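You operate a simulated robot arm through the tools that you are given. There is no shell and no other tool. Be economical: measure what you need, move in short steps, check, and stop when the job is done.

You are at the controls of a simulated robot arm. One attempt, no reset.

## Task
Take the brass weight from the trolley top and leave it on the shim disc there.

The check looks at the end state, three seconds after you hand in, the way a careful person would. Anything else that was tipped, shoved, dropped, spilled or broken makes it a failure.

## Robot
A 7-joint arm with a two-finger parallel gripper on a trunk, on a base that drives. Base frame: it is fixed to the floor where the robot stands at the start and does not move with it; the origin is under the middle of the robot, x ahead of it, y to its left, z up. Readings come in mm, rad, newtons and seconds.
With the tool pointing down near the work surface it reaches from about 200 to 740 mm from the robot's upright axis, wherever it stands. Its first joint turns from -2.897 to 2.897 rad. Payload 1.57 kg.
Tool frame: the origin (TCP) lies between the finger pads and is the grasp point; the fingertips stand 30 mm ahead of it; z points along the fingers, y is the line along which they close. Largest opening 110 mm; finger width 24, thickness 12; the body of the gripper, 48 by 112 mm, starts 78 mm behind the TCP.
Orientation is told as [roll, pitch, yaw] about the base's x, y, z axes, in that order, counted from this pose: with the fingers straight down and closing along the base's y, the tool's x points along the base's -x, its y along +y and its z along -z.

## Interface
- The arm moves only by the tool send_rows. Its argument "targets" is one flat list of numbers, 7 for each row, row after row: the turn, a rotation vector about the base's x, y, z in rad, then the shift along the base's x, y, z in mm, then the opening, from 0 (shut) to 1 (fully open). In form: [wx, wy, wz, x, y, z, claw, wx, wy, wz, x, y, z, claw, ...]. A call has 1 to 12 rows; each row is the pose to reach, as a shift and turn from the pose commanded when the call began. Each row takes 0.2 s and may step no farther than 50 mm and 0.15 rad from the row before; otherwise, or with a gripper value out of range, the whole call is refused. A pose out of reach is approached as far as the arm can. The call stops where the force on the tool passes 40 N (or 10 N more than at its start, if that is more) or the arm is blocked; 0.2 s more then pass. Each finger travels about 45 mm/s and halts on what it meets, pressing with about 29 N; the grip force reading is that of the motor and also rises with nothing between the fingers. The clock runs only during rows and for 0.2 s after the last one: add rows that repeat a pose to give the fingers time. It gives the time, the measured TCP pose, the force on the tool (base axes), the opening and the grip force at its end, in the units of the frame above (readings bear some noise).
- Cameras (640 x 400 px; columns grow to the right, rows downward): "scene" is now at [14.2, 141.4, 1503.7]; the picture's right is [-0.18, -0.98, 0.00], its down [-0.78, 0.14, -0.61] and it looks along [0.60, -0.11, -0.79] (base axes); focal length 252 px, centre (320, 200). "wrist" rides on the gripper at [70, 16, -141] in the tool frame; the picture's right is [-0.23, 0.97, 0.00], its down [-0.86, -0.20, -0.48] and it looks along [-0.47, -0.11, 0.88] (tool axes); focal length 222 px, centre (320, 200). There is no depth. A picture from a camera that has moved, and an enlarged one, comes with that camera's place and axes in the base frame and with its lens.
- snapshot(camera): a new picture of that camera. It takes no simulated time.
- raise_lower(by): slides the trunk up (or, below 0, down) by that many mm; the arm and the scene camera ride with it, the base frame stays. It gives what a move gives, with no picture.
- roll_base(legs): drives the robot by 1 to 6 legs, each [ahead, turn to the left] in mm and rad, along the robot's own axes; the way and the turn of a leg run together, so that a leg with both is an arc; at most 1500 mm and 3.142 rad a leg. The arm and the cameras ride along, it lands a little off, and it stops where it bumps. It gives what a move gives.
- pan_tilt(pan, tilt): turns the head with the scene camera to pan (to the left, within 2.705 rad either way) and tilt (down, from -0.506 to 1.204), counted from straight ahead of the robot. It gives what a move gives.
- close_up(camera, box): a new picture of the part [left, top, right, bottom] of that camera's present view, enlarged. It takes no simulated time.
- job_done(): hands the job in; it is judged then, once.

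Work in short steps. Places have to be worked out from the pictures, the camera data and where the tool is seen: move nearer, look again, correct. Check each grasp and each placing, and mend what went wrong. You have 120 turns and 90 pictures in all, those below and enlarged ones among them. Open the gripper and draw the arm clear of the work before you hand the job in, unless the task says otherwise; then end with one line.

The tools are called as a command line: name --argument value ..., lists and objects as JSON in quotes. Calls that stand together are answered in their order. send_rows: Moves the arm, as the interface text tells. Its arguments: {"type":"object","properties":{"targets":{"type":"array"}},"required":["targets"]} The other tools are called the same way: raise_lower (by) slides the trunk up or down; roll_base (legs) drives the base; pan_tilt (pan, tilt) turns the head that bears the scene camera; snapshot (camera) takes a picture; close_up (camera, box) takes an enlarged picture of a part of a camera's view; job_done () hands the job in.

At the start:

```text
t: 0.0
position: [545.8, -101.8, 902.0]
orientation: [-0.001, 0.001, 0.0]
force: [-0.2, -0.8, -0.1]
opening: 110.1
finger_force: 0.1
trunk travel left (down, up): [-450.0, 140.0]
robot x, y, heading: [-0.2, 1.2, -0.001]
head pan, tilt: [-0.183, 0.911]
```

scene: 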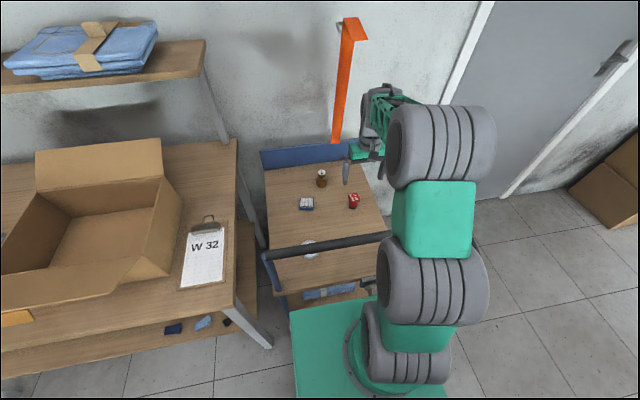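
wrist: 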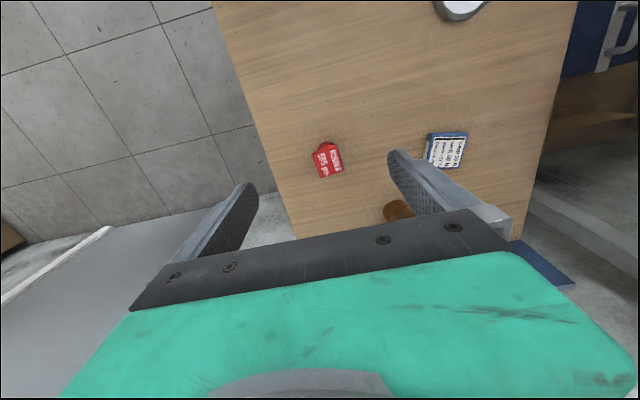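

The trolley holds a brown object, a labelled blue box, a red one and a white disc near the handle. I'll enlarge both views to identify them.

close_up --camera "scene" --box '[250, 130, 410, 300]'

close_up --camera "wrist" --box '[270, 0, 590, 240]'

```text
2.35 times, centred on (330, 215) of scene
camera zoom: at [14.2, 141.4, 1503.7], right [-0.18, -0.98, 0.0], down [-0.78, 0.14, -0.61], along [0.6, -0.11, -0.79], focal length 593 px, centre (296, 165)
```

zoom: 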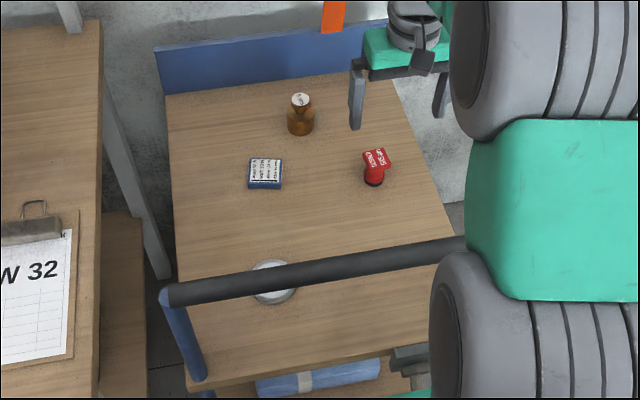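

```text
1.67 times, centred on (430, 120) of wrist
camera zoom: at [477.2, -85.1, 1045.8], right [0.23, 0.97, 0.0], down [0.86, -0.2, 0.48], along [0.47, -0.11, -0.88], focal length 370 px, centre (137, 333)
```

zoom: 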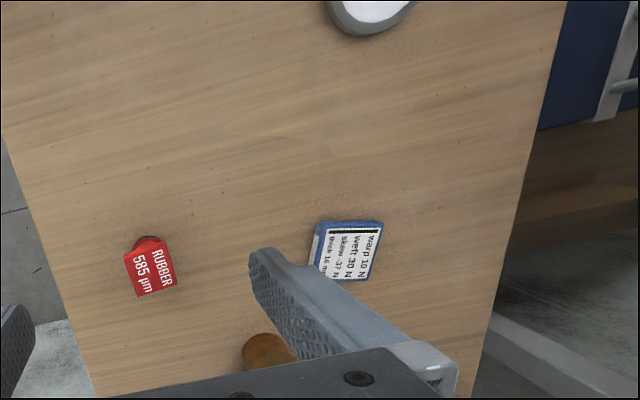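

I need sharper views of each item.

close_up --camera "scene" --box '[308, 160, 340, 195]'

close_up --camera "scene" --box '[290, 230, 340, 262]'

close_up --camera "scene" --box '[290, 185, 370, 220]'

close_up --camera "wrist" --box '[300, 100, 480, 230]'

```text
11.43 times, centred on (324, 178) of scene
camera zoom: at [14.2, 141.4, 1503.7], right [-0.18, -0.98, 0.0], down [-0.78, 0.14, -0.61], along [0.6, -0.11, -0.79], focal length 2881 px, centre (274, 457)
```

zoom: 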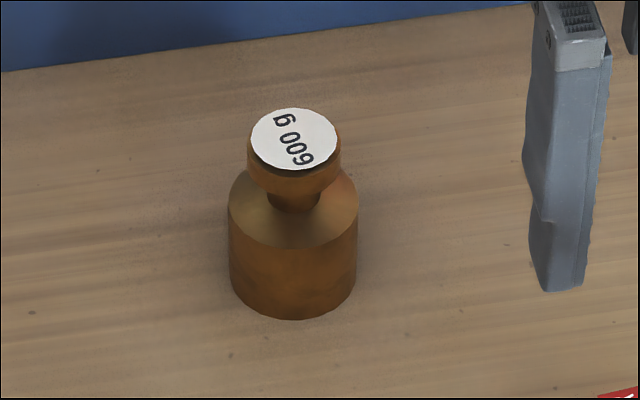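

```text
12.50 times, centred on (315, 246) of scene
camera zoom: at [14.2, 141.4, 1503.7], right [-0.18, -0.98, 0.0], down [-0.78, 0.14, -0.61], along [0.6, -0.11, -0.79], focal length 3151 px, centre (382, -375)
```

zoom: 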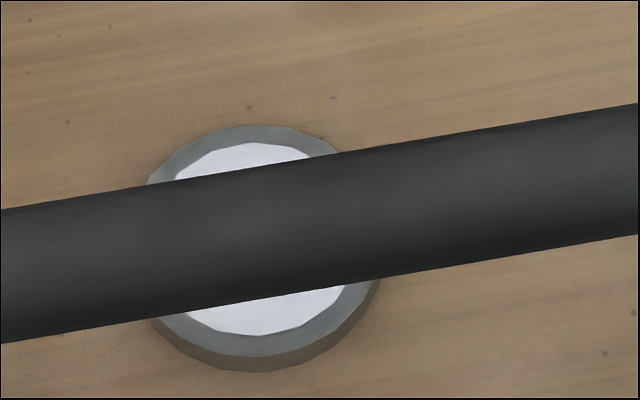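

```text
8.00 times, centred on (330, 202) of scene
camera zoom: at [14.2, 141.4, 1503.7], right [-0.18, -0.98, 0.0], down [-0.78, 0.14, -0.61], along [0.6, -0.11, -0.79], focal length 2016 px, centre (240, 180)
```

zoom: 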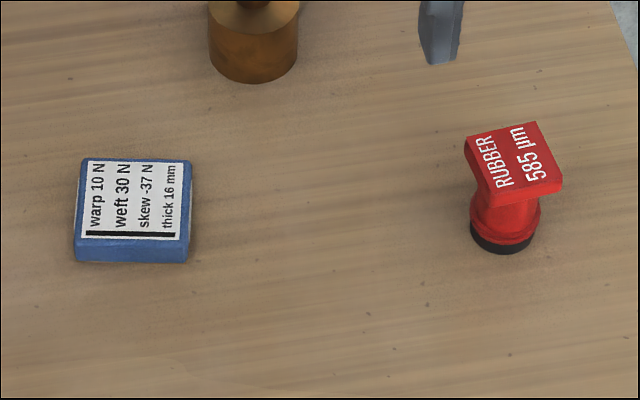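

```text
3.08 times, centred on (390, 165) of wrist
camera zoom: at [477.2, -85.1, 1045.8], right [0.23, 0.97, 0.0], down [0.86, -0.2, 0.48], along [0.47, -0.11, -0.88], focal length 684 px, centre (105, 308)
```

zoom: 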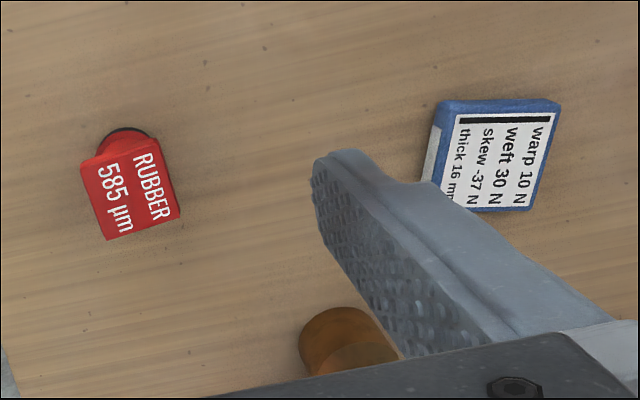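

Weight (600 g) is at about (720, 3), diameter ~49, height ~72. The disc is at about (421, 100), just beyond the handle bar (x≈305, z≈900), which may foul the wrist. I'll look at the free space around the trolley by panning the head right.

pan_tilt --pan -0.9 --tilt 0.75

snapshot --camera "scene"

```text
t: 1.1
position: [546.6, -100.9, 903.4]
orientation: [0.0, 0.0, 0.001]
force: [0.4, 1.2, 0.1]
opening: 109.7
finger_force: 0.2
trunk travel left (down, up): [-450.0, 140.0]
robot x, y, heading: [-1.0, -1.6, -0.002]
head pan, tilt: [-0.901, 0.75]
```

```text
81 pictures are left
camera scene: at [-7.9, 90.1, 1516.3], right [-0.78, -0.62, 0.0], down [-0.42, 0.53, -0.73], along [0.45, -0.57, -0.68], focal length 252 px, centre (320, 200)
```

scene: 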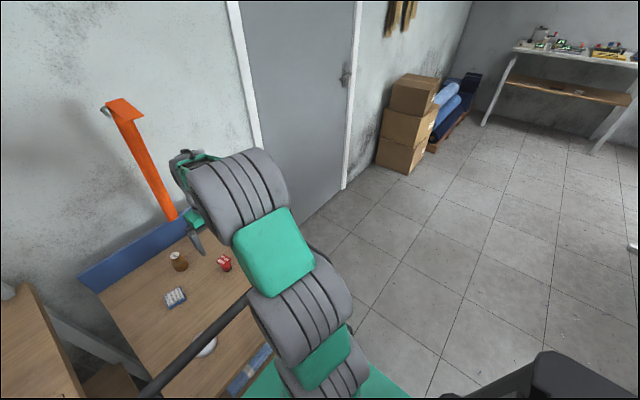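

The floor to the right is clear, so I'll work from the trolley's right side, away from the bar. First raise the trunk so that the arm clears the bar, then back off.

raise_lower --by 140

pan_tilt --pan 0.1 --tilt 1.1

snapshot --camera "scene"

```text
t: 2.8
position: [545.6, -102.1, 1042.1]
orientation: [0.0, 0.0, -0.001]
force: [-0.4, 0.5, 0.1]
opening: 109.6
finger_force: 0.1
trunk travel left (down, up): [-590.0, 0.0]
robot x, y, heading: [0.4, 1.6, 0.004]
head pan, tilt: [-0.901, 0.75]
```

```text
t: 4.0
position: [547.5, -101.9, 1042.8]
orientation: [-0.001, 0.0, -0.002]
force: [0.8, -0.5, 0.2]
opening: 110.0
finger_force: 0.1
trunk travel left (down, up): [-590.0, 0.0]
robot x, y, heading: [1.2, 0.8, 0.003]
head pan, tilt: [0.099, 1.1]
```

```text
80 pictures are left
camera scene: at [3.4, 161.2, 1630.6], right [0.1, -1.0, 0.0], down [-0.89, -0.09, -0.45], along [0.45, 0.04, -0.89], focal length 252 px, centre (320, 200)
```

scene: 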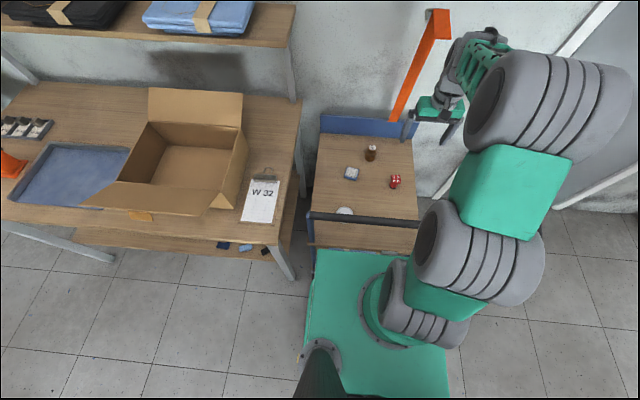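

The arm is now over the bar with ~100 mm of clearance. I back off 350 mm and turn right.

roll_base --legs '[[-350, 0], [0, -1.571]]'

pan_tilt --pan 0.0 --tilt 0.6

snapshot --camera "scene"

```text
t: 10.1
position: [-436.2, -550.0, 1042.1]
orientation: [0.001, 0.0, -1.55]
force: [0.5, 0.7, -0.5]
opening: 110.3
finger_force: 0.0
trunk travel left (down, up): [-590.0, 0.0]
robot x, y, heading: [-346.4, -2.7, -1.55]
head pan, tilt: [0.099, 1.1]
```

```text
t: 11.0
position: [-436.7, -549.7, 1043.5]
orientation: [0.0, -0.002, -1.549]
force: [-0.5, 1.1, 0.1]
opening: 109.9
finger_force: 0.1
trunk travel left (down, up): [-590.0, 0.0]
robot x, y, heading: [-346.5, -3.8, -1.552]
head pan, tilt: [0.0, 0.6]
```

```text
79 pictures are left
camera scene: at [-189.5, -26.1, 1669.2], right [-1.0, -0.02, 0.0], down [-0.01, 0.57, -0.82], along [0.02, -0.82, -0.57], focal length 252 px, centre (320, 200)
```

scene: 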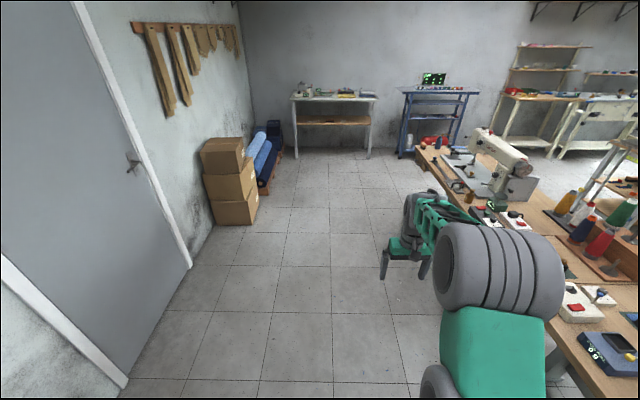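

A bench stands on the right at x<-900, so I'll take a diagonal path: ahead to about (200,-700), then turn and reverse up to the trolley's right side.

roll_base --legs '[[0, 0.645], [890, 0], [0, -1.773]]'

pan_tilt --pan -2.0 --tilt 0.9

snapshot --camera "scene"

```text
t: 21.7
position: [-334.3, -846.1, 1043.6]
orientation: [0.0, 0.0, -2.678]
force: [0.1, -0.1, 0.0]
opening: 110.0
finger_force: 0.1
trunk travel left (down, up): [-590.0, 0.0]
robot x, y, heading: [202.1, -692.4, -2.683]
head pan, tilt: [0.0, 0.6]
```

```text
t: 23.6
position: [-334.5, -845.5, 1042.6]
orientation: [0.0, -0.001, -2.677]
force: [0.6, -0.6, 0.1]
opening: 110.2
finger_force: 0.1
trunk travel left (down, up): [-590.0, 0.0]
robot x, y, heading: [200.4, -693.2, -2.676]
head pan, tilt: [-2.0, 0.901]
```

```text
78 pictures are left
camera scene: at [320.7, -727.5, 1644.5], right [1.0, 0.04, 0.0], down [0.03, -0.78, -0.62], along [-0.02, 0.62, -0.78], focal length 252 px, centre (320, 200)
```

scene: 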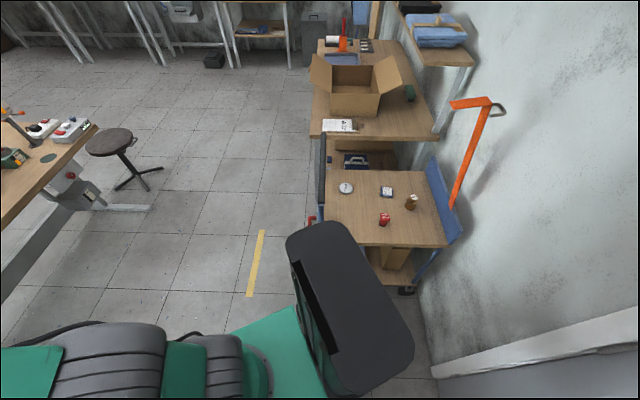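

Path clear. Reverse 300 mm, then turn right to face the trolley (+y).

roll_base --legs '[[-295, 0], [0, -2.035]]'

pan_tilt --pan 0.0 --tilt 0.95

snapshot --camera "scene"

snapshot --camera "wrist"

```text
t: 30.5
position: [562.6, -10.2, 1042.4]
orientation: [0.001, -0.001, 1.583]
force: [0.1, 0.5, 0.4]
opening: 110.2
finger_force: 0.1
trunk travel left (down, up): [-590.0, 0.0]
robot x, y, heading: [467.1, -561.1, 1.583]
head pan, tilt: [-2.0, 0.901]
```

```text
t: 32.4
position: [562.9, -10.0, 1043.7]
orientation: [0.0, 0.001, 1.583]
force: [-0.1, 0.2, 0.0]
opening: 109.8
finger_force: 0.0
trunk travel left (down, up): [-590.0, 0.0]
robot x, y, heading: [463.8, -555.9, 1.583]
head pan, tilt: [0.0, 0.949]
```

```text
77 pictures are left
camera scene: at [313.9, -546.6, 1640.8], right [1.0, 0.01, 0.0], down [0.01, -0.81, -0.58], along [-0.01, 0.58, -0.81], focal length 252 px, centre (320, 200)
```

scene: 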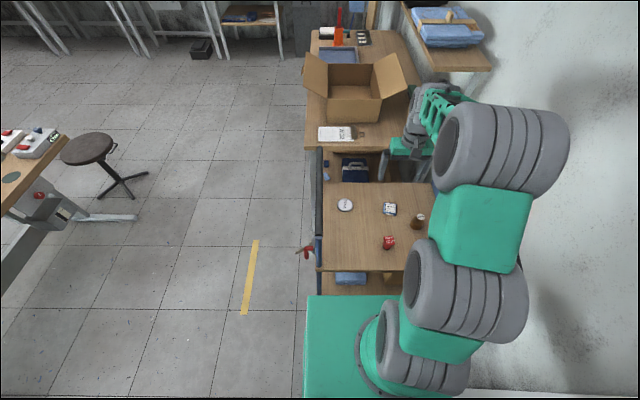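

```text
76 pictures are left
camera wrist: at [547.8, -79.4, 1185.7], right [-0.98, 0.21, 0.0], down [0.19, 0.86, 0.48], along [0.1, 0.47, -0.88], focal length 222 px, centre (320, 200)
```

wrist: 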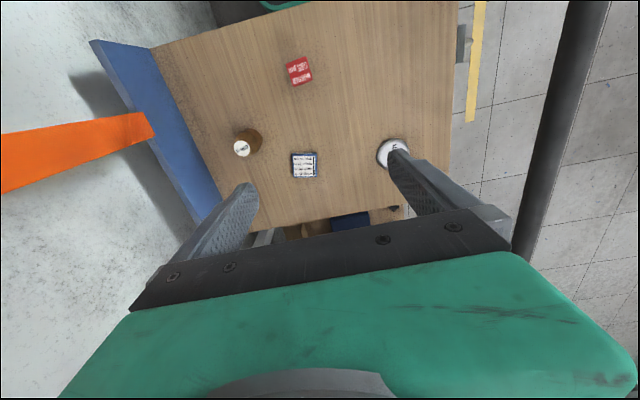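

Good vantage. Triangulation agrees: weight ≈ (720, 5), disc ≈ (420, 99). I enlarge the disc and weight for detail.

close_up --camera "scene" --box '[325, 185, 435, 255]'

close_up --camera "wrist" --box '[360, 120, 440, 170]'

close_up --camera "wrist" --box '[210, 115, 290, 165]'

close_up --camera "scene" --box '[333, 194, 357, 216]'

```text
5.71 times, centred on (380, 220) of scene
camera zoom: at [313.9, -546.6, 1640.8], right [1.0, 0.01, 0.0], down [0.01, -0.81, -0.58], along [-0.01, 0.58, -0.81], focal length 1440 px, centre (-23, 86)
```

zoom: 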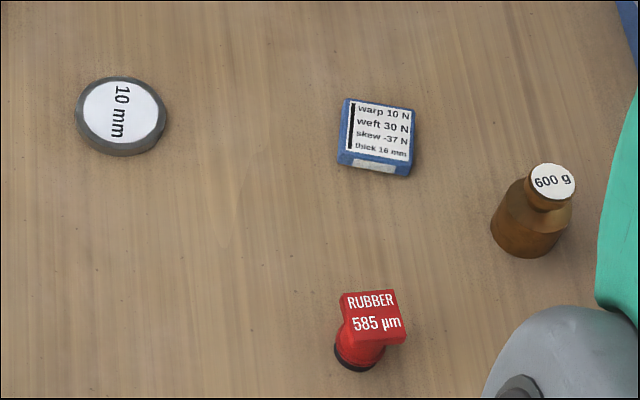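

```text
8.00 times, centred on (400, 145) of wrist
camera zoom: at [547.8, -79.4, 1185.7], right [-0.98, 0.21, 0.0], down [0.19, 0.86, 0.48], along [0.1, 0.47, -0.88], focal length 1777 px, centre (-320, 640)
```

zoom: 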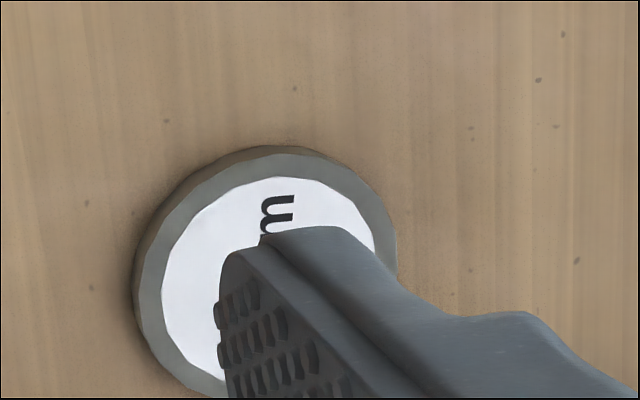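

```text
8.00 times, centred on (250, 140) of wrist
camera zoom: at [547.8, -79.4, 1185.7], right [-0.98, 0.21, 0.0], down [0.19, 0.86, 0.48], along [0.1, 0.47, -0.88], focal length 1777 px, centre (880, 680)
```

zoom: 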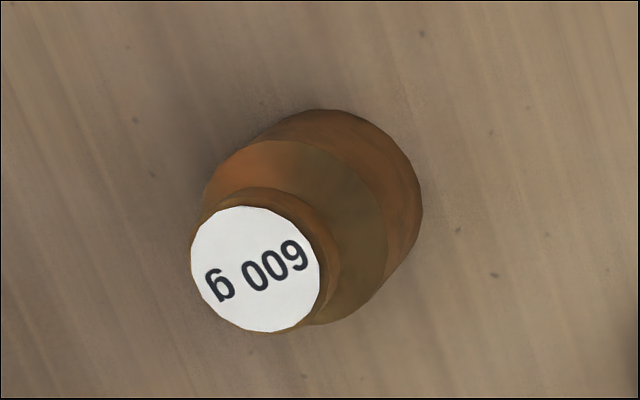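

```text
16.00 times, centred on (345, 205) of scene
camera zoom: at [313.9, -546.6, 1640.8], right [1.0, 0.01, 0.0], down [0.01, -0.81, -0.58], along [-0.01, 0.58, -0.81], focal length 4033 px, centre (-80, 120)
```

zoom: 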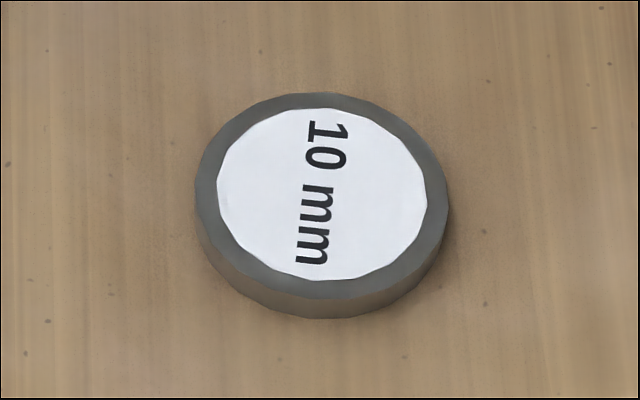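

Disc confirmed ("10 mm", top z≈700). The orange bracket on the wall near the weight could foul the arm, so I'll look at it from here.

pan_tilt --pan -0.75 --tilt 0.7

snapshot --camera "scene"

```text
t: 33.5
position: [563.6, -9.4, 1044.1]
orientation: [0.001, 0.0, 1.583]
force: [0.2, 0.5, 0.9]
opening: 110.0
finger_force: 0.0
trunk travel left (down, up): [-590.0, 0.0]
robot x, y, heading: [469.5, -560.4, 1.584]
head pan, tilt: [-0.75, 0.7]
```

```text
71 pictures are left
camera scene: at [371.8, -556.4, 1660.6], right [0.74, -0.67, 0.0], down [-0.43, -0.48, -0.76], along [0.51, 0.57, -0.64], focal length 252 px, centre (320, 200)
```

scene: 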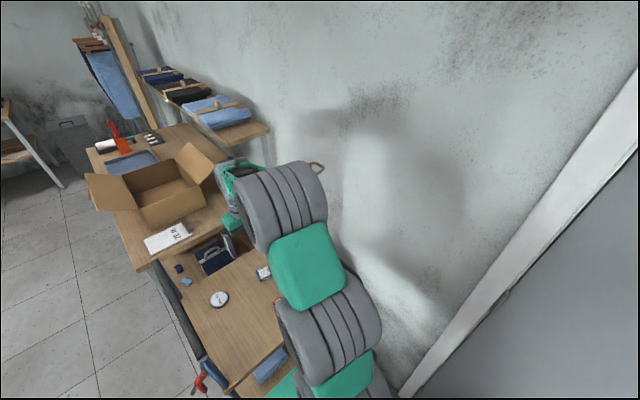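

The orange bar slopes out from the wall (≈(849,-85,820) up to (750,-80,1250)). Standing more to the front-left keeps the wrist farther from it, so I'll shift the base to about (230,-500), heading ~1.15.

roll_base --legs '[[0, 1.31], [245, 0], [0, -1.745]]'

pan_tilt --pan -0.3 --tilt 0.8

snapshot --camera "scene"

snapshot --camera "wrist"

```text
t: 40.9
position: [13.8, 13.8, 1043.7]
orientation: [0.001, -0.002, 2.135]
force: [-0.2, -0.6, 0.0]
opening: 110.0
finger_force: 0.0
trunk travel left (down, up): [-590.0, 0.0]
robot x, y, heading: [215.2, -505.2, 2.18]
head pan, tilt: [-0.75, 0.7]
stopped in leg 3: the robot was blocked; the commanded pose is now the measured one
```

```text
t: 41.8
position: [14.5, 13.4, 1043.5]
orientation: [0.001, -0.001, 2.136]
force: [0.6, 0.1, -0.2]
opening: 109.8
finger_force: 0.0
trunk travel left (down, up): [-590.0, 0.0]
robot x, y, heading: [216.1, -505.9, 2.173]
head pan, tilt: [-0.3, 0.799]
```

```text
70 pictures are left
camera scene: at [100.4, -564.8, 1652.4], right [0.95, 0.3, 0.0], down [0.22, -0.68, -0.7], along [-0.21, 0.66, -0.72], focal length 252 px, centre (320, 200)
```

scene: 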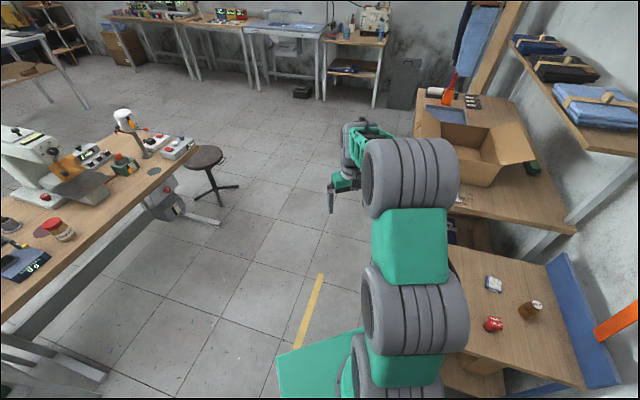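

```text
69 pictures are left
camera wrist: at [37.4, -53.1, 1186.0], right [-0.94, -0.33, 0.0], down [-0.29, 0.83, 0.48], along [-0.16, 0.45, -0.88], focal length 222 px, centre (320, 200)
```

wrist: 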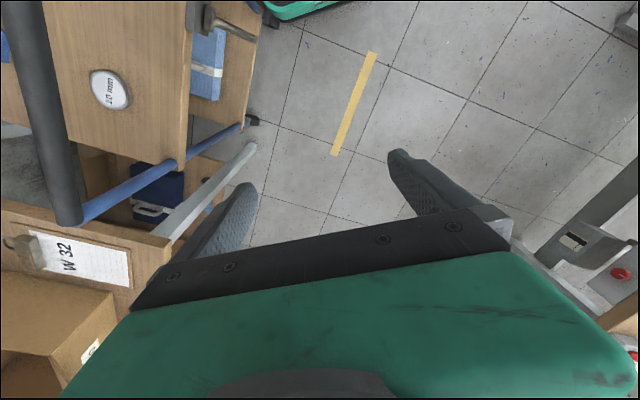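

The base bumped something while turning (probably its corner against the trolley corner); objects seem unmoved. I'll turn away left, reverse to about (400,-570), where turning is free, then face the trolley again.

roll_base --legs '[[0, 0.627], [-195, 0]]'

roll_base --legs '[[0, -1.5]]'

pan_tilt --pan -0.1 --tilt 0.9

snapshot --camera "scene"

snapshot --camera "wrist"

```text
t: 45.1
position: [-68.7, -267.3, 1043.8]
orientation: [0.0, -0.001, 2.763]
force: [0.2, -0.3, -0.1]
opening: 110.0
finger_force: 0.0
trunk travel left (down, up): [-590.0, 0.0]
robot x, y, heading: [399.1, -569.6, 2.805]
head pan, tilt: [-0.3, 0.799]
```

```text
t: 48.9
position: [623.3, -57.3, 1044.5]
orientation: [0.003, -0.002, 1.353]
force: [0.0, 0.9, 0.8]
opening: 109.8
finger_force: 0.0
trunk travel left (down, up): [-590.0, 0.0]
robot x, y, heading: [398.1, -565.2, 1.388]
head pan, tilt: [-0.3, 0.799]
stopped in leg 1: the robot was blocked; the commanded pose is now the measured one
```

```text
t: 49.6
position: [624.5, -58.8, 1043.4]
orientation: [0.0, -0.002, 1.347]
force: [-0.1, -0.2, 0.4]
opening: 109.8
finger_force: 0.0
trunk travel left (down, up): [-590.0, 0.0]
robot x, y, heading: [401.7, -568.9, 1.38]
head pan, tilt: [-0.099, 0.901]
```

```text
68 pictures are left
camera scene: at [253.1, -523.3, 1643.9], right [0.96, -0.28, 0.0], down [-0.22, -0.75, -0.62], along [0.18, 0.59, -0.78], focal length 252 px, centre (320, 200)
```

scene: 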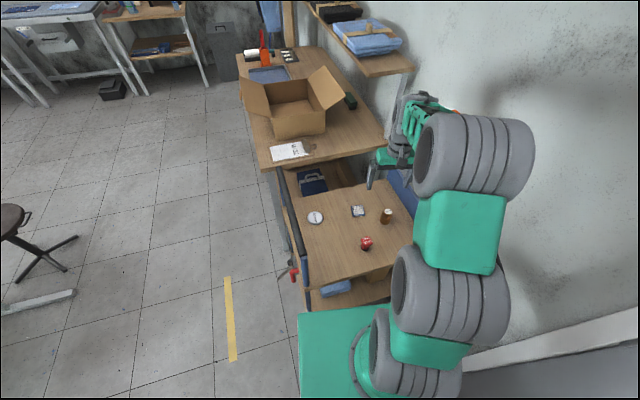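

```text
67 pictures are left
camera wrist: at [592.6, -122.3, 1186.2], right [-0.9, 0.44, 0.0], down [0.38, 0.79, 0.48], along [0.21, 0.43, -0.88], focal length 222 px, centre (320, 200)
```

wrist: 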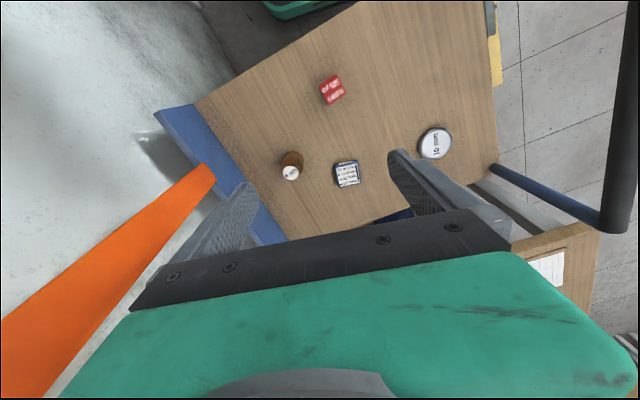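

Reading the pictures, the orange bracket has a horizontal top reaching to x≈640 at z≈1275, y≈-85, which is probably what the raised wrist met. I'll turn a little left to free it and then lower the trunk so that the arm works well beneath it.

roll_base --legs '[[0, 0.25]]'

raise_lower --by -200

pan_tilt --pan -0.4 --tilt 0.8

snapshot --camera "scene"

snapshot --camera "wrist"

```text
t: 50.9
position: [492.8, -17.0, 1043.6]
orientation: [0.002, -0.001, 1.598]
force: [-0.6, 0.3, 0.6]
opening: 110.1
finger_force: 0.1
trunk travel left (down, up): [-590.0, 0.0]
robot x, y, heading: [401.4, -571.9, 1.632]
head pan, tilt: [-0.099, 0.901]
```

```text
t: 53.0
position: [493.4, -17.9, 842.7]
orientation: [0.004, -0.001, 1.598]
force: [0.3, 0.0, 0.9]
opening: 110.1
finger_force: 0.0
trunk travel left (down, up): [-390.0, 200.0]
robot x, y, heading: [397.3, -567.9, 1.627]
head pan, tilt: [-0.099, 0.901]
```

```text
t: 53.9
position: [494.2, -18.8, 843.5]
orientation: [0.005, -0.002, 1.599]
force: [0.5, -1.0, -1.2]
opening: 109.7
finger_force: 0.0
trunk travel left (down, up): [-390.0, 200.0]
robot x, y, heading: [399.3, -568.5, 1.635]
head pan, tilt: [-0.4, 0.799]
```

```text
66 pictures are left
camera scene: at [276.5, -560.6, 1452.3], right [0.94, -0.33, 0.0], down [-0.24, -0.68, -0.7], along [0.23, 0.66, -0.72], focal length 252 px, centre (320, 200)
```

scene: 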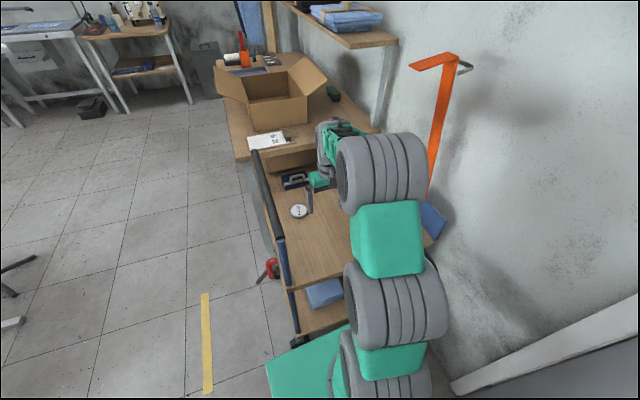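

```text
65 pictures are left
camera wrist: at [480.0, -88.6, 986.1], right [-0.98, 0.2, 0.0], down [0.18, 0.86, 0.48], along [0.09, 0.47, -0.88], focal length 222 px, centre (320, 200)
```

wrist: 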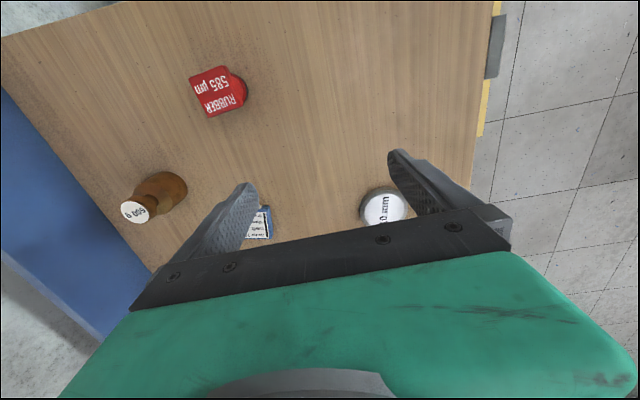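

The bracket is now clearly above the arm's working height. Moving toward the weight at safe height with opening reduced to ~72 mm (back panel at x≈800).

send_rows --targets '[0, 0, 0, 40, 4, 0, 0.65, 0, 0, 0, 80, 8, 0, 0.65, 0, 0, 0, 120, 12, 0, 0.65, 0, 0, 0, 160, 15, 0, 0.65, 0, 0, 0, 160, 15, 0, 0.65]'

snapshot --camera "wrist"

snapshot --camera "scene"

```text
t: 55.0
position: [655.2, -1.0, 844.2]
orientation: [0.003, -0.001, 1.6]
force: [0.1, -0.1, 0.1]
opening: 71.3
finger_force: 0.1
trunk travel left (down, up): [-390.0, 200.0]
robot x, y, heading: [403.7, -567.0, 1.628]
head pan, tilt: [-0.4, 0.799]
```

```text
64 pictures are left
camera wrist: at [641.2, -71.6, 987.0], right [-0.98, 0.2, 0.0], down [0.18, 0.86, 0.48], along [0.09, 0.47, -0.88], focal length 222 px, centre (320, 200)
```

wrist: 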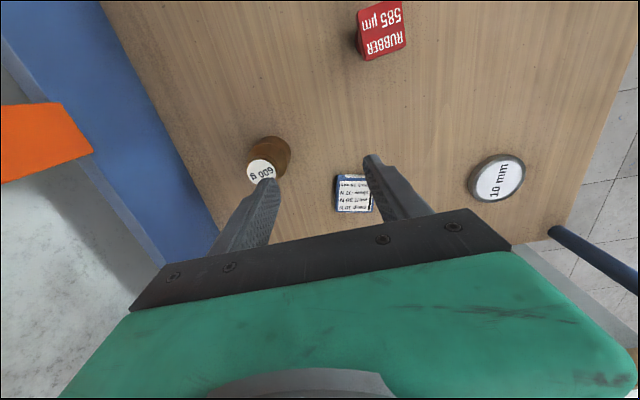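

```text
63 pictures are left
camera scene: at [277.0, -560.5, 1452.4], right [0.94, -0.33, 0.0], down [-0.24, -0.68, -0.7], along [0.23, 0.66, -0.72], focal length 252 px, centre (320, 200)
```

scene: 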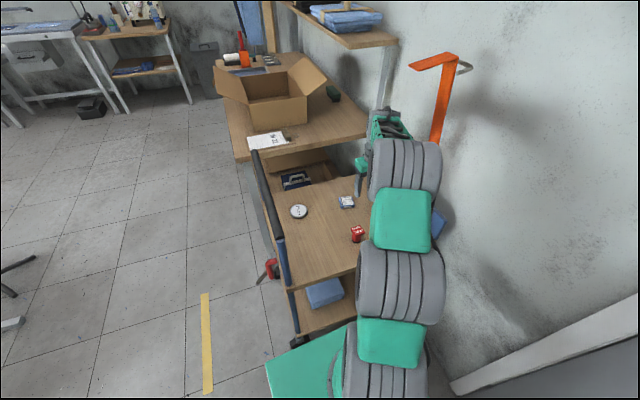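

The knob top projects to about (719, 0). One enlarged view to refine before moving above it.

close_up --camera "wrist" --box '[230, 125, 310, 195]'

```text
5.71 times, centred on (270, 160) of wrist
camera zoom: at [641.2, -71.6, 987.0], right [-0.98, 0.2, 0.0], down [0.18, 0.86, 0.48], along [0.09, 0.47, -0.88], focal length 1269 px, centre (606, 429)
```

zoom: 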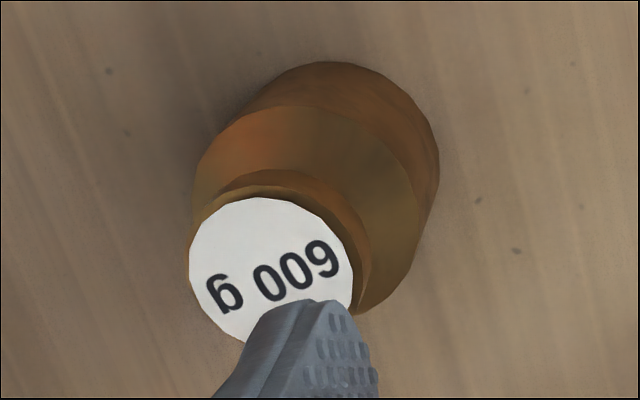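

Both knob and base agree: weight axis at (721, 3). Moving above it and partway down.

send_rows --targets '[0, 0, 0, 33, 2, 0, 0.65, 0, 0, 0, 66, 4, 0, 0.65, 0, 0, 0, 66, 4, -15, 0.65, 0, 0, 0, 66, 4, -35, 0.65, 0, 0, 0, 66, 4, -35, 0.65]'

snapshot --camera "wrist"

close_up --camera "scene" --box '[330, 30, 490, 260]'

```text
t: 56.2
position: [718.9, -0.5, 807.6]
orientation: [0.005, -0.001, 1.598]
force: [-0.3, -0.1, -0.6]
opening: 71.7
finger_force: 0.0
trunk travel left (down, up): [-390.0, 200.0]
robot x, y, heading: [397.6, -570.5, 1.632]
head pan, tilt: [-0.4, 0.799]
```

```text
61 pictures are left
camera wrist: at [706.5, -69.6, 950.9], right [-0.98, 0.2, 0.0], down [0.18, 0.86, 0.48], along [0.09, 0.47, -0.88], focal length 222 px, centre (320, 200)
```

wrist: 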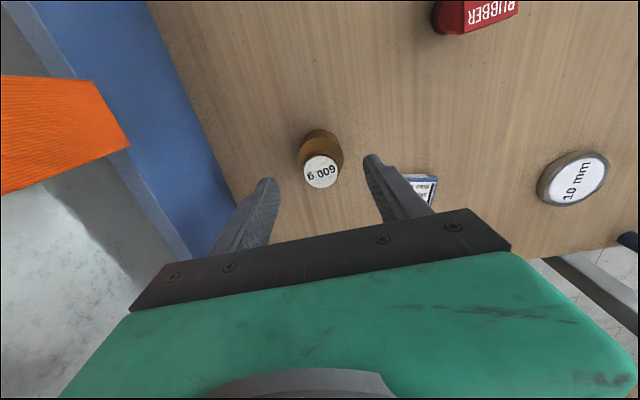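

```text
1.74 times, centred on (410, 145) of scene
camera zoom: at [276.7, -560.5, 1452.4], right [0.94, -0.33, 0.0], down [-0.24, -0.68, -0.7], along [0.23, 0.66, -0.72], focal length 438 px, centre (164, 296)
```

zoom: 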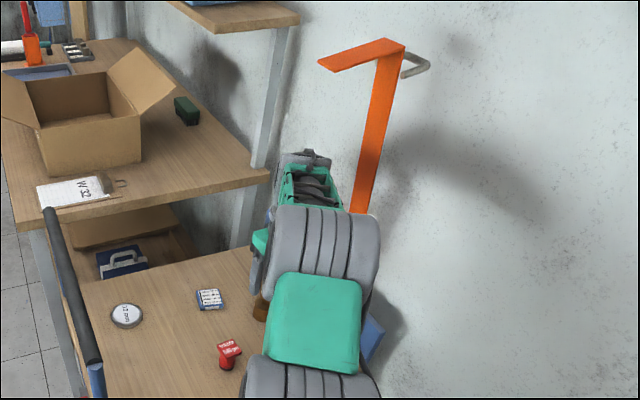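

Weight sits between the fingers in plan; the elbow is clear of the bracket. Descending to TCP z≈728 (tips ~8 mm above the table).

send_rows --targets '[0, 0, 0, 0, 1.5, -20, 0.65, 0, 0, 0, 0, 1.5, -40, 0.65, 0, 0, 0, 0, 1.5, -60, 0.65, 0, 0, 0, 0, 1.5, -72, 0.65, 0, 0, 0, 0, 1.5, -80, 0.65, 0, 0, 0, 0, 1.5, -80, 0.65]'

snapshot --camera "wrist"

```text
t: 57.6
position: [720.0, 3.0, 727.5]
orientation: [0.005, -0.001, 1.598]
force: [0.2, -0.4, -0.9]
opening: 71.5
finger_force: 0.0
trunk travel left (down, up): [-390.0, 200.0]
robot x, y, heading: [396.8, -572.5, 1.628]
head pan, tilt: [-0.4, 0.799]
```

```text
59 pictures are left
camera wrist: at [705.3, -67.3, 870.4], right [-0.98, 0.2, 0.0], down [0.18, 0.86, 0.48], along [0.09, 0.47, -0.88], focal length 222 px, centre (320, 200)
```

wrist: 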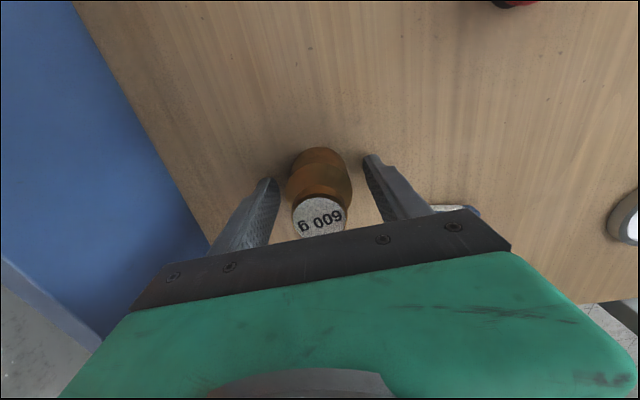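

Weight is centred between the fingers. Closing.

send_rows --targets '[0, 0, 0, 0, 0, 0, 0.5, 0, 0, 0, 0, 0, 0, 0.3, 0, 0, 0, 0, 0, 0, 0.3, 0, 0, 0, 0, 0, 0, 0.3]'

snapshot --camera "wrist"

```text
t: 58.6
position: [719.8, 3.9, 728.1]
orientation: [0.003, -0.002, 1.597]
force: [4.0, 0.7, -0.4]
opening: 46.3
finger_force: 29.1
trunk travel left (down, up): [-390.0, 200.0]
robot x, y, heading: [401.0, -568.5, 1.633]
head pan, tilt: [-0.4, 0.799]
```

```text
58 pictures are left
camera wrist: at [705.8, -67.3, 870.6], right [-0.98, 0.2, 0.0], down [0.18, 0.86, 0.48], along [0.09, 0.47, -0.88], focal length 222 px, centre (320, 200)
```

wrist: 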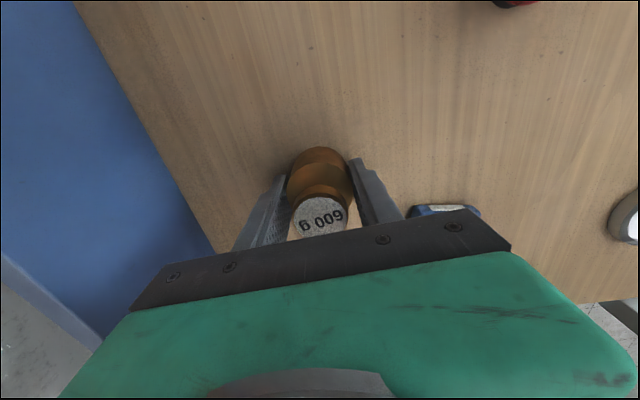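

Held at 46.3 mm with 29 N. Lifting gently by 90 mm.

send_rows --targets '[0, 0, 0, 0, 0, 10, 0.3, 0, 0, 0, 0, 0, 25, 0.3, 0, 0, 0, 0, 0, 45, 0.3, 0, 0, 0, 0, 0, 65, 0.3, 0, 0, 0, 0, 0, 80, 0.3, 0, 0, 0, 0, 0, 90, 0.3, 0, 0, 0, 0, 0, 90, 0.3]'

snapshot --camera "wrist"

```text
t: 60.2
position: [720.1, 1.3, 818.1]
orientation: [0.003, -0.003, 1.599]
force: [0.5, 0.2, -5.0]
opening: 46.2
finger_force: 28.4
trunk travel left (down, up): [-390.0, 200.0]
robot x, y, heading: [399.6, -567.1, 1.632]
head pan, tilt: [-0.4, 0.799]
```

```text
57 pictures are left
camera wrist: at [706.0, -68.9, 961.3], right [-0.98, 0.2, 0.0], down [0.18, 0.86, 0.48], along [0.09, 0.47, -0.88], focal length 222 px, centre (320, 200)
```

wrist: 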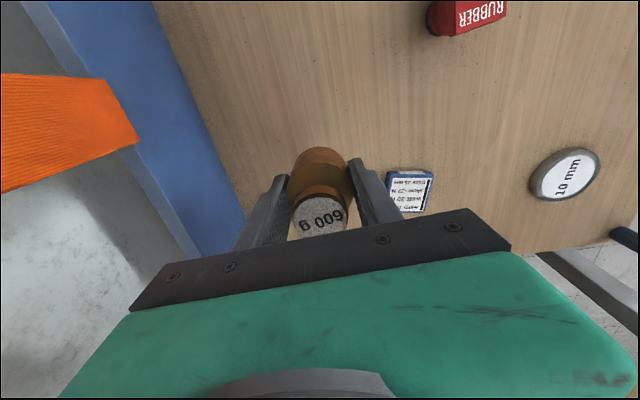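

Weight lifted cleanly. Carrying it toward the disc at this height, stopping a little short to re-measure.

send_rows --targets '[0, 0, 0, -15, 5, 0, 0.3, 0, 0, 0, -40, 13, 0, 0.3, 0, 0, 0, -65, 21, 0, 0.3, 0, 0, 0, -90, 29, 0, 0.3, 0, 0, 0, -115, 37, 0, 0.3, 0, 0, 0, -140, 45, 0, 0.3, 0, 0, 0, -165, 53, 0, 0.3, 0, 0, 0, -185, 60, 0, 0.3, 0, 0, 0, -200, 65, 0, 0.3, 0, 0, 0, -200, 65, 0, 0.3]'

snapshot --camera "wrist"

snapshot --camera "scene"

```text
t: 62.5
position: [518.3, 67.0, 818.9]
orientation: [0.002, 0.0, 1.599]
force: [-1.0, 0.2, -5.6]
opening: 46.3
finger_force: 28.8
trunk travel left (down, up): [-390.0, 200.0]
robot x, y, heading: [399.1, -567.0, 1.633]
head pan, tilt: [-0.4, 0.799]
```

```text
56 pictures are left
camera wrist: at [505.6, -2.5, 961.0], right [-0.98, 0.2, 0.0], down [0.18, 0.86, 0.48], along [0.09, 0.47, -0.88], focal length 222 px, centre (320, 200)
```

wrist: 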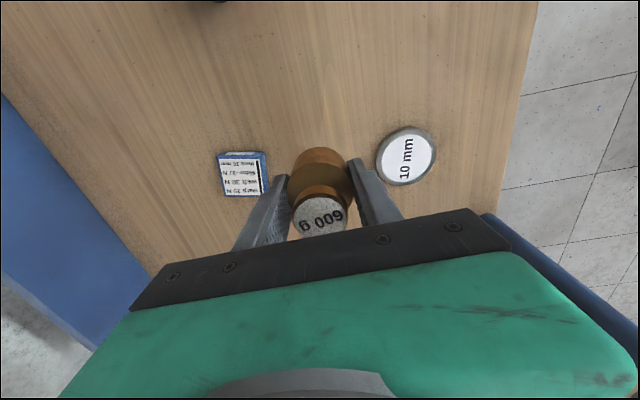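

```text
55 pictures are left
camera scene: at [276.6, -560.1, 1452.3], right [0.94, -0.33, 0.0], down [-0.24, -0.68, -0.7], along [0.23, 0.66, -0.72], focal length 252 px, centre (320, 200)
```

scene: 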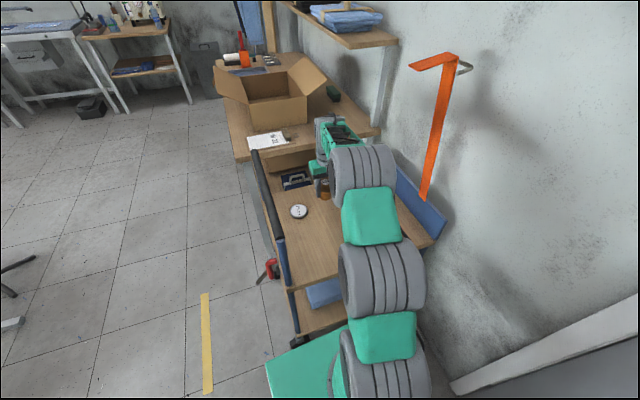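

Disc re-measured at (420, 100.5). Moving directly above it, then checking again.

send_rows --targets '[0, 0, 0, -20, 7, 0, 0.3, 0, 0, 0, -45, 15, 0, 0.3, 0, 0, 0, -70, 23, 0, 0.3, 0, 0, 0, -90, 30, -10, 0.3, 0, 0, 0, -99.5, 33, -25, 0.3, 0, 0, 0, -99.5, 33, -40, 0.3, 0, 0, 0, -99.5, 33, -40, 0.3]'

snapshot --camera "wrist"

close_up --camera "wrist" --box '[270, 120, 390, 240]'

close_up --camera "scene" --box '[230, 130, 390, 240]'

```text
t: 64.0
position: [422.4, 100.4, 778.1]
orientation: [0.004, -0.002, 1.599]
force: [0.7, -0.1, -6.5]
opening: 46.6
finger_force: 29.1
trunk travel left (down, up): [-390.0, 200.0]
robot x, y, heading: [397.5, -565.9, 1.634]
head pan, tilt: [-0.4, 0.799]
```

```text
54 pictures are left
camera wrist: at [406.8, 30.3, 920.4], right [-0.98, 0.2, 0.0], down [0.18, 0.86, 0.48], along [0.09, 0.47, -0.88], focal length 222 px, centre (320, 200)
```

wrist: 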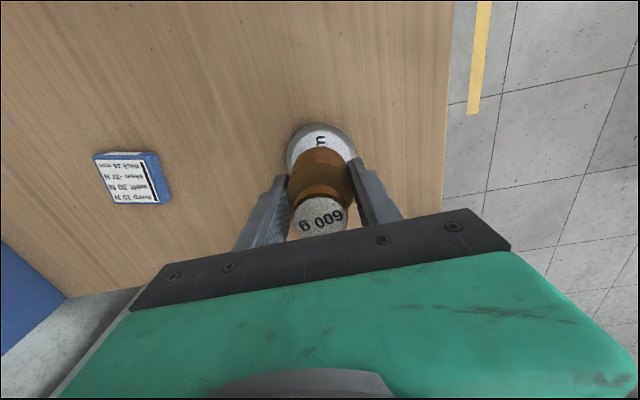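

```text
3.33 times, centred on (330, 180) of wrist
camera zoom: at [406.8, 30.3, 920.4], right [-0.98, 0.2, 0.0], down [0.18, 0.86, 0.48], along [0.09, 0.47, -0.88], focal length 740 px, centre (287, 267)
```

zoom: 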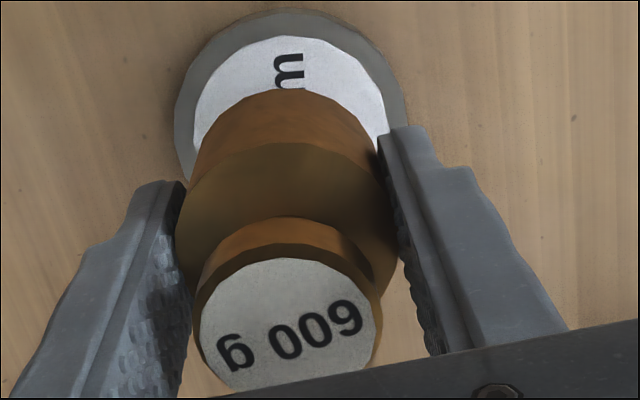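

```text
3.64 times, centred on (310, 185) of scene
camera zoom: at [276.6, -559.9, 1452.3], right [0.94, -0.33, 0.0], down [-0.24, -0.68, -0.7], along [0.23, 0.66, -0.72], focal length 917 px, centre (356, 254)
```

zoom: 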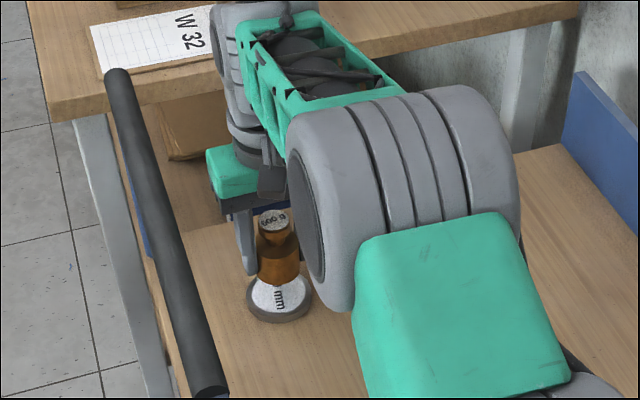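

Disc centre (420, 100), weight base ≈ (421.5, 101): aligned within 2 mm. Lowering slowly with a small correction to just above contact.

send_rows --targets '[0, 0, 0, -1.2, -0.7, -10, 0.3, 0, 0, 0, -1.2, -0.7, -20, 0.3, 0, 0, 0, -1.2, -0.7, -28, 0.3, 0, 0, 0, -1.2, -0.7, -34, 0.3, 0, 0, 0, -1.2, -0.7, -37, 0.3, 0, 0, 0, -1.2, -0.7, -38, 0.3, 0, 0, 0, -1.2, -0.7, -38, 0.3]'

close_up --camera "wrist" --box '[270, 120, 390, 240]'

close_up --camera "scene" --box '[280, 180, 320, 220]'

```text
t: 65.7
position: [419.8, 99.7, 739.2]
orientation: [0.003, -0.003, 1.599]
force: [0.4, 0.4, -6.5]
opening: 46.2
finger_force: 29.2
trunk travel left (down, up): [-390.0, 200.0]
robot x, y, heading: [402.4, -568.1, 1.633]
head pan, tilt: [-0.4, 0.799]
```

```text
3.33 times, centred on (330, 180) of wrist
camera zoom: at [405.6, 29.5, 881.9], right [-0.98, 0.2, 0.0], down [0.18, 0.86, 0.48], along [0.09, 0.47, -0.88], focal length 740 px, centre (287, 267)
```

zoom: 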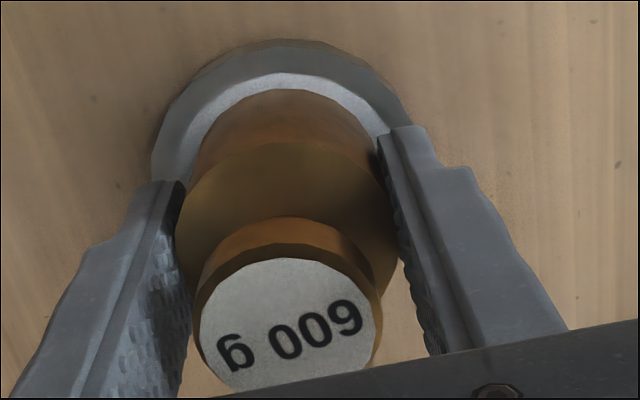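

```text
10.00 times, centred on (300, 200) of scene
camera zoom: at [276.6, -560.1, 1452.3], right [0.94, -0.33, 0.0], down [-0.24, -0.68, -0.7], along [0.23, 0.66, -0.72], focal length 2521 px, centre (520, 200)
```

zoom: 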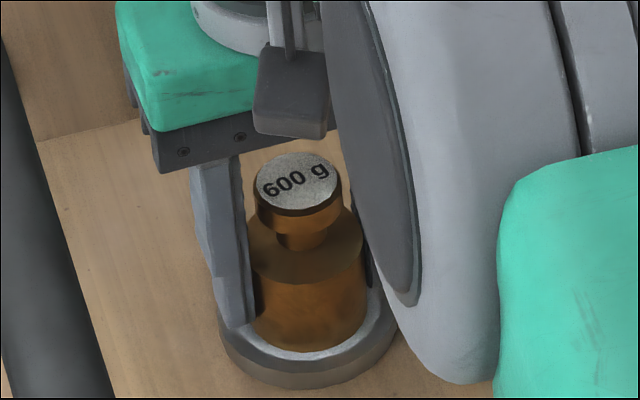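

Well centred. Lowering the last millimetres until the weight bears on the disc.

send_rows --targets '[0, 0, 0, 0, 0, -1, 0.3, 0, 0, 0, 0, 0, -1.6, 0.3, 0, 0, 0, 0, 0, -1.6, 0.3]'

```text
t: 66.5
position: [420.7, 100.2, 737.7]
orientation: [0.004, -0.001, 1.599]
force: [-0.3, -0.1, -6.4]
opening: 46.3
finger_force: 29.2
trunk travel left (down, up): [-390.0, 200.0]
robot x, y, heading: [399.2, -568.0, 1.629]
head pan, tilt: [-0.4, 0.799]
```

Still the full weight (-6.4 N) on the tool; a little lower.

send_rows --targets '[0, 0, 0, 0, 0, -0.5, 0.3, 0, 0, 0, 0, 0, -0.5, 0.3]'

send_rows --targets '[0, 0, 0, 0, 0, -0.5, 0.3, 0, 0, 0, 0, 0, -0.5, 0.3]'

```text
t: 67.0
position: [419.9, 100.5, 736.9]
orientation: [0.004, -0.001, 1.598]
force: [0.5, 0.0, -5.3]
opening: 46.2
finger_force: 28.6
trunk travel left (down, up): [-390.0, 200.0]
robot x, y, heading: [396.2, -567.2, 1.63]
head pan, tilt: [-0.4, 0.799]
```

```text
t: 67.7
position: [419.3, 100.4, 737.8]
orientation: [0.003, -0.002, 1.598]
force: [1.3, 0.0, -1.3]
opening: 46.2
finger_force: 29.4
trunk travel left (down, up): [-390.0, 200.0]
robot x, y, heading: [399.6, -566.9, 1.632]
head pan, tilt: [-0.4, 0.799]
```

The load has shifted onto the disc (-1.3 N left). Releasing gently.

send_rows --targets '[0, 0, 0, 0, 0, 0, 0.44, 0, 0, 0, 0, 0, 0, 0.5, 0, 0, 0, 0, 0, 0, 0.65, 0, 0, 0, 0, 0, 0, 0.65]'

close_up --camera "wrist" --box '[250, 100, 410, 240]'

```text
t: 68.7
position: [418.2, 100.0, 738.0]
orientation: [0.004, -0.002, 1.6]
force: [0.5, 0.0, -1.1]
opening: 71.6
finger_force: 0.0
trunk travel left (down, up): [-390.0, 200.0]
robot x, y, heading: [398.7, -568.1, 1.628]
head pan, tilt: [-0.4, 0.799]
```

```text
2.86 times, centred on (330, 170) of wrist
camera zoom: at [405.2, 29.4, 880.5], right [-0.98, 0.2, 0.0], down [0.18, 0.86, 0.48], along [0.09, 0.47, -0.88], focal length 635 px, centre (291, 286)
```

zoom: 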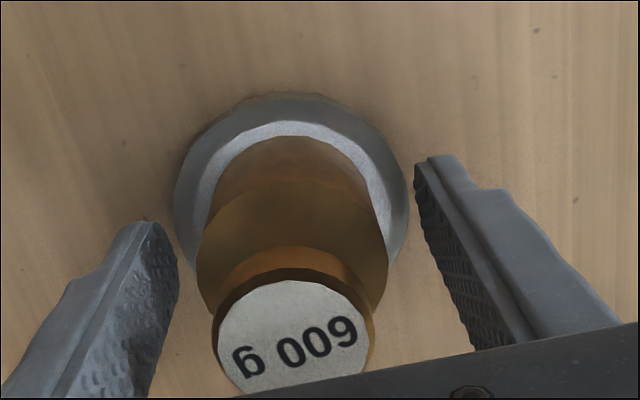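

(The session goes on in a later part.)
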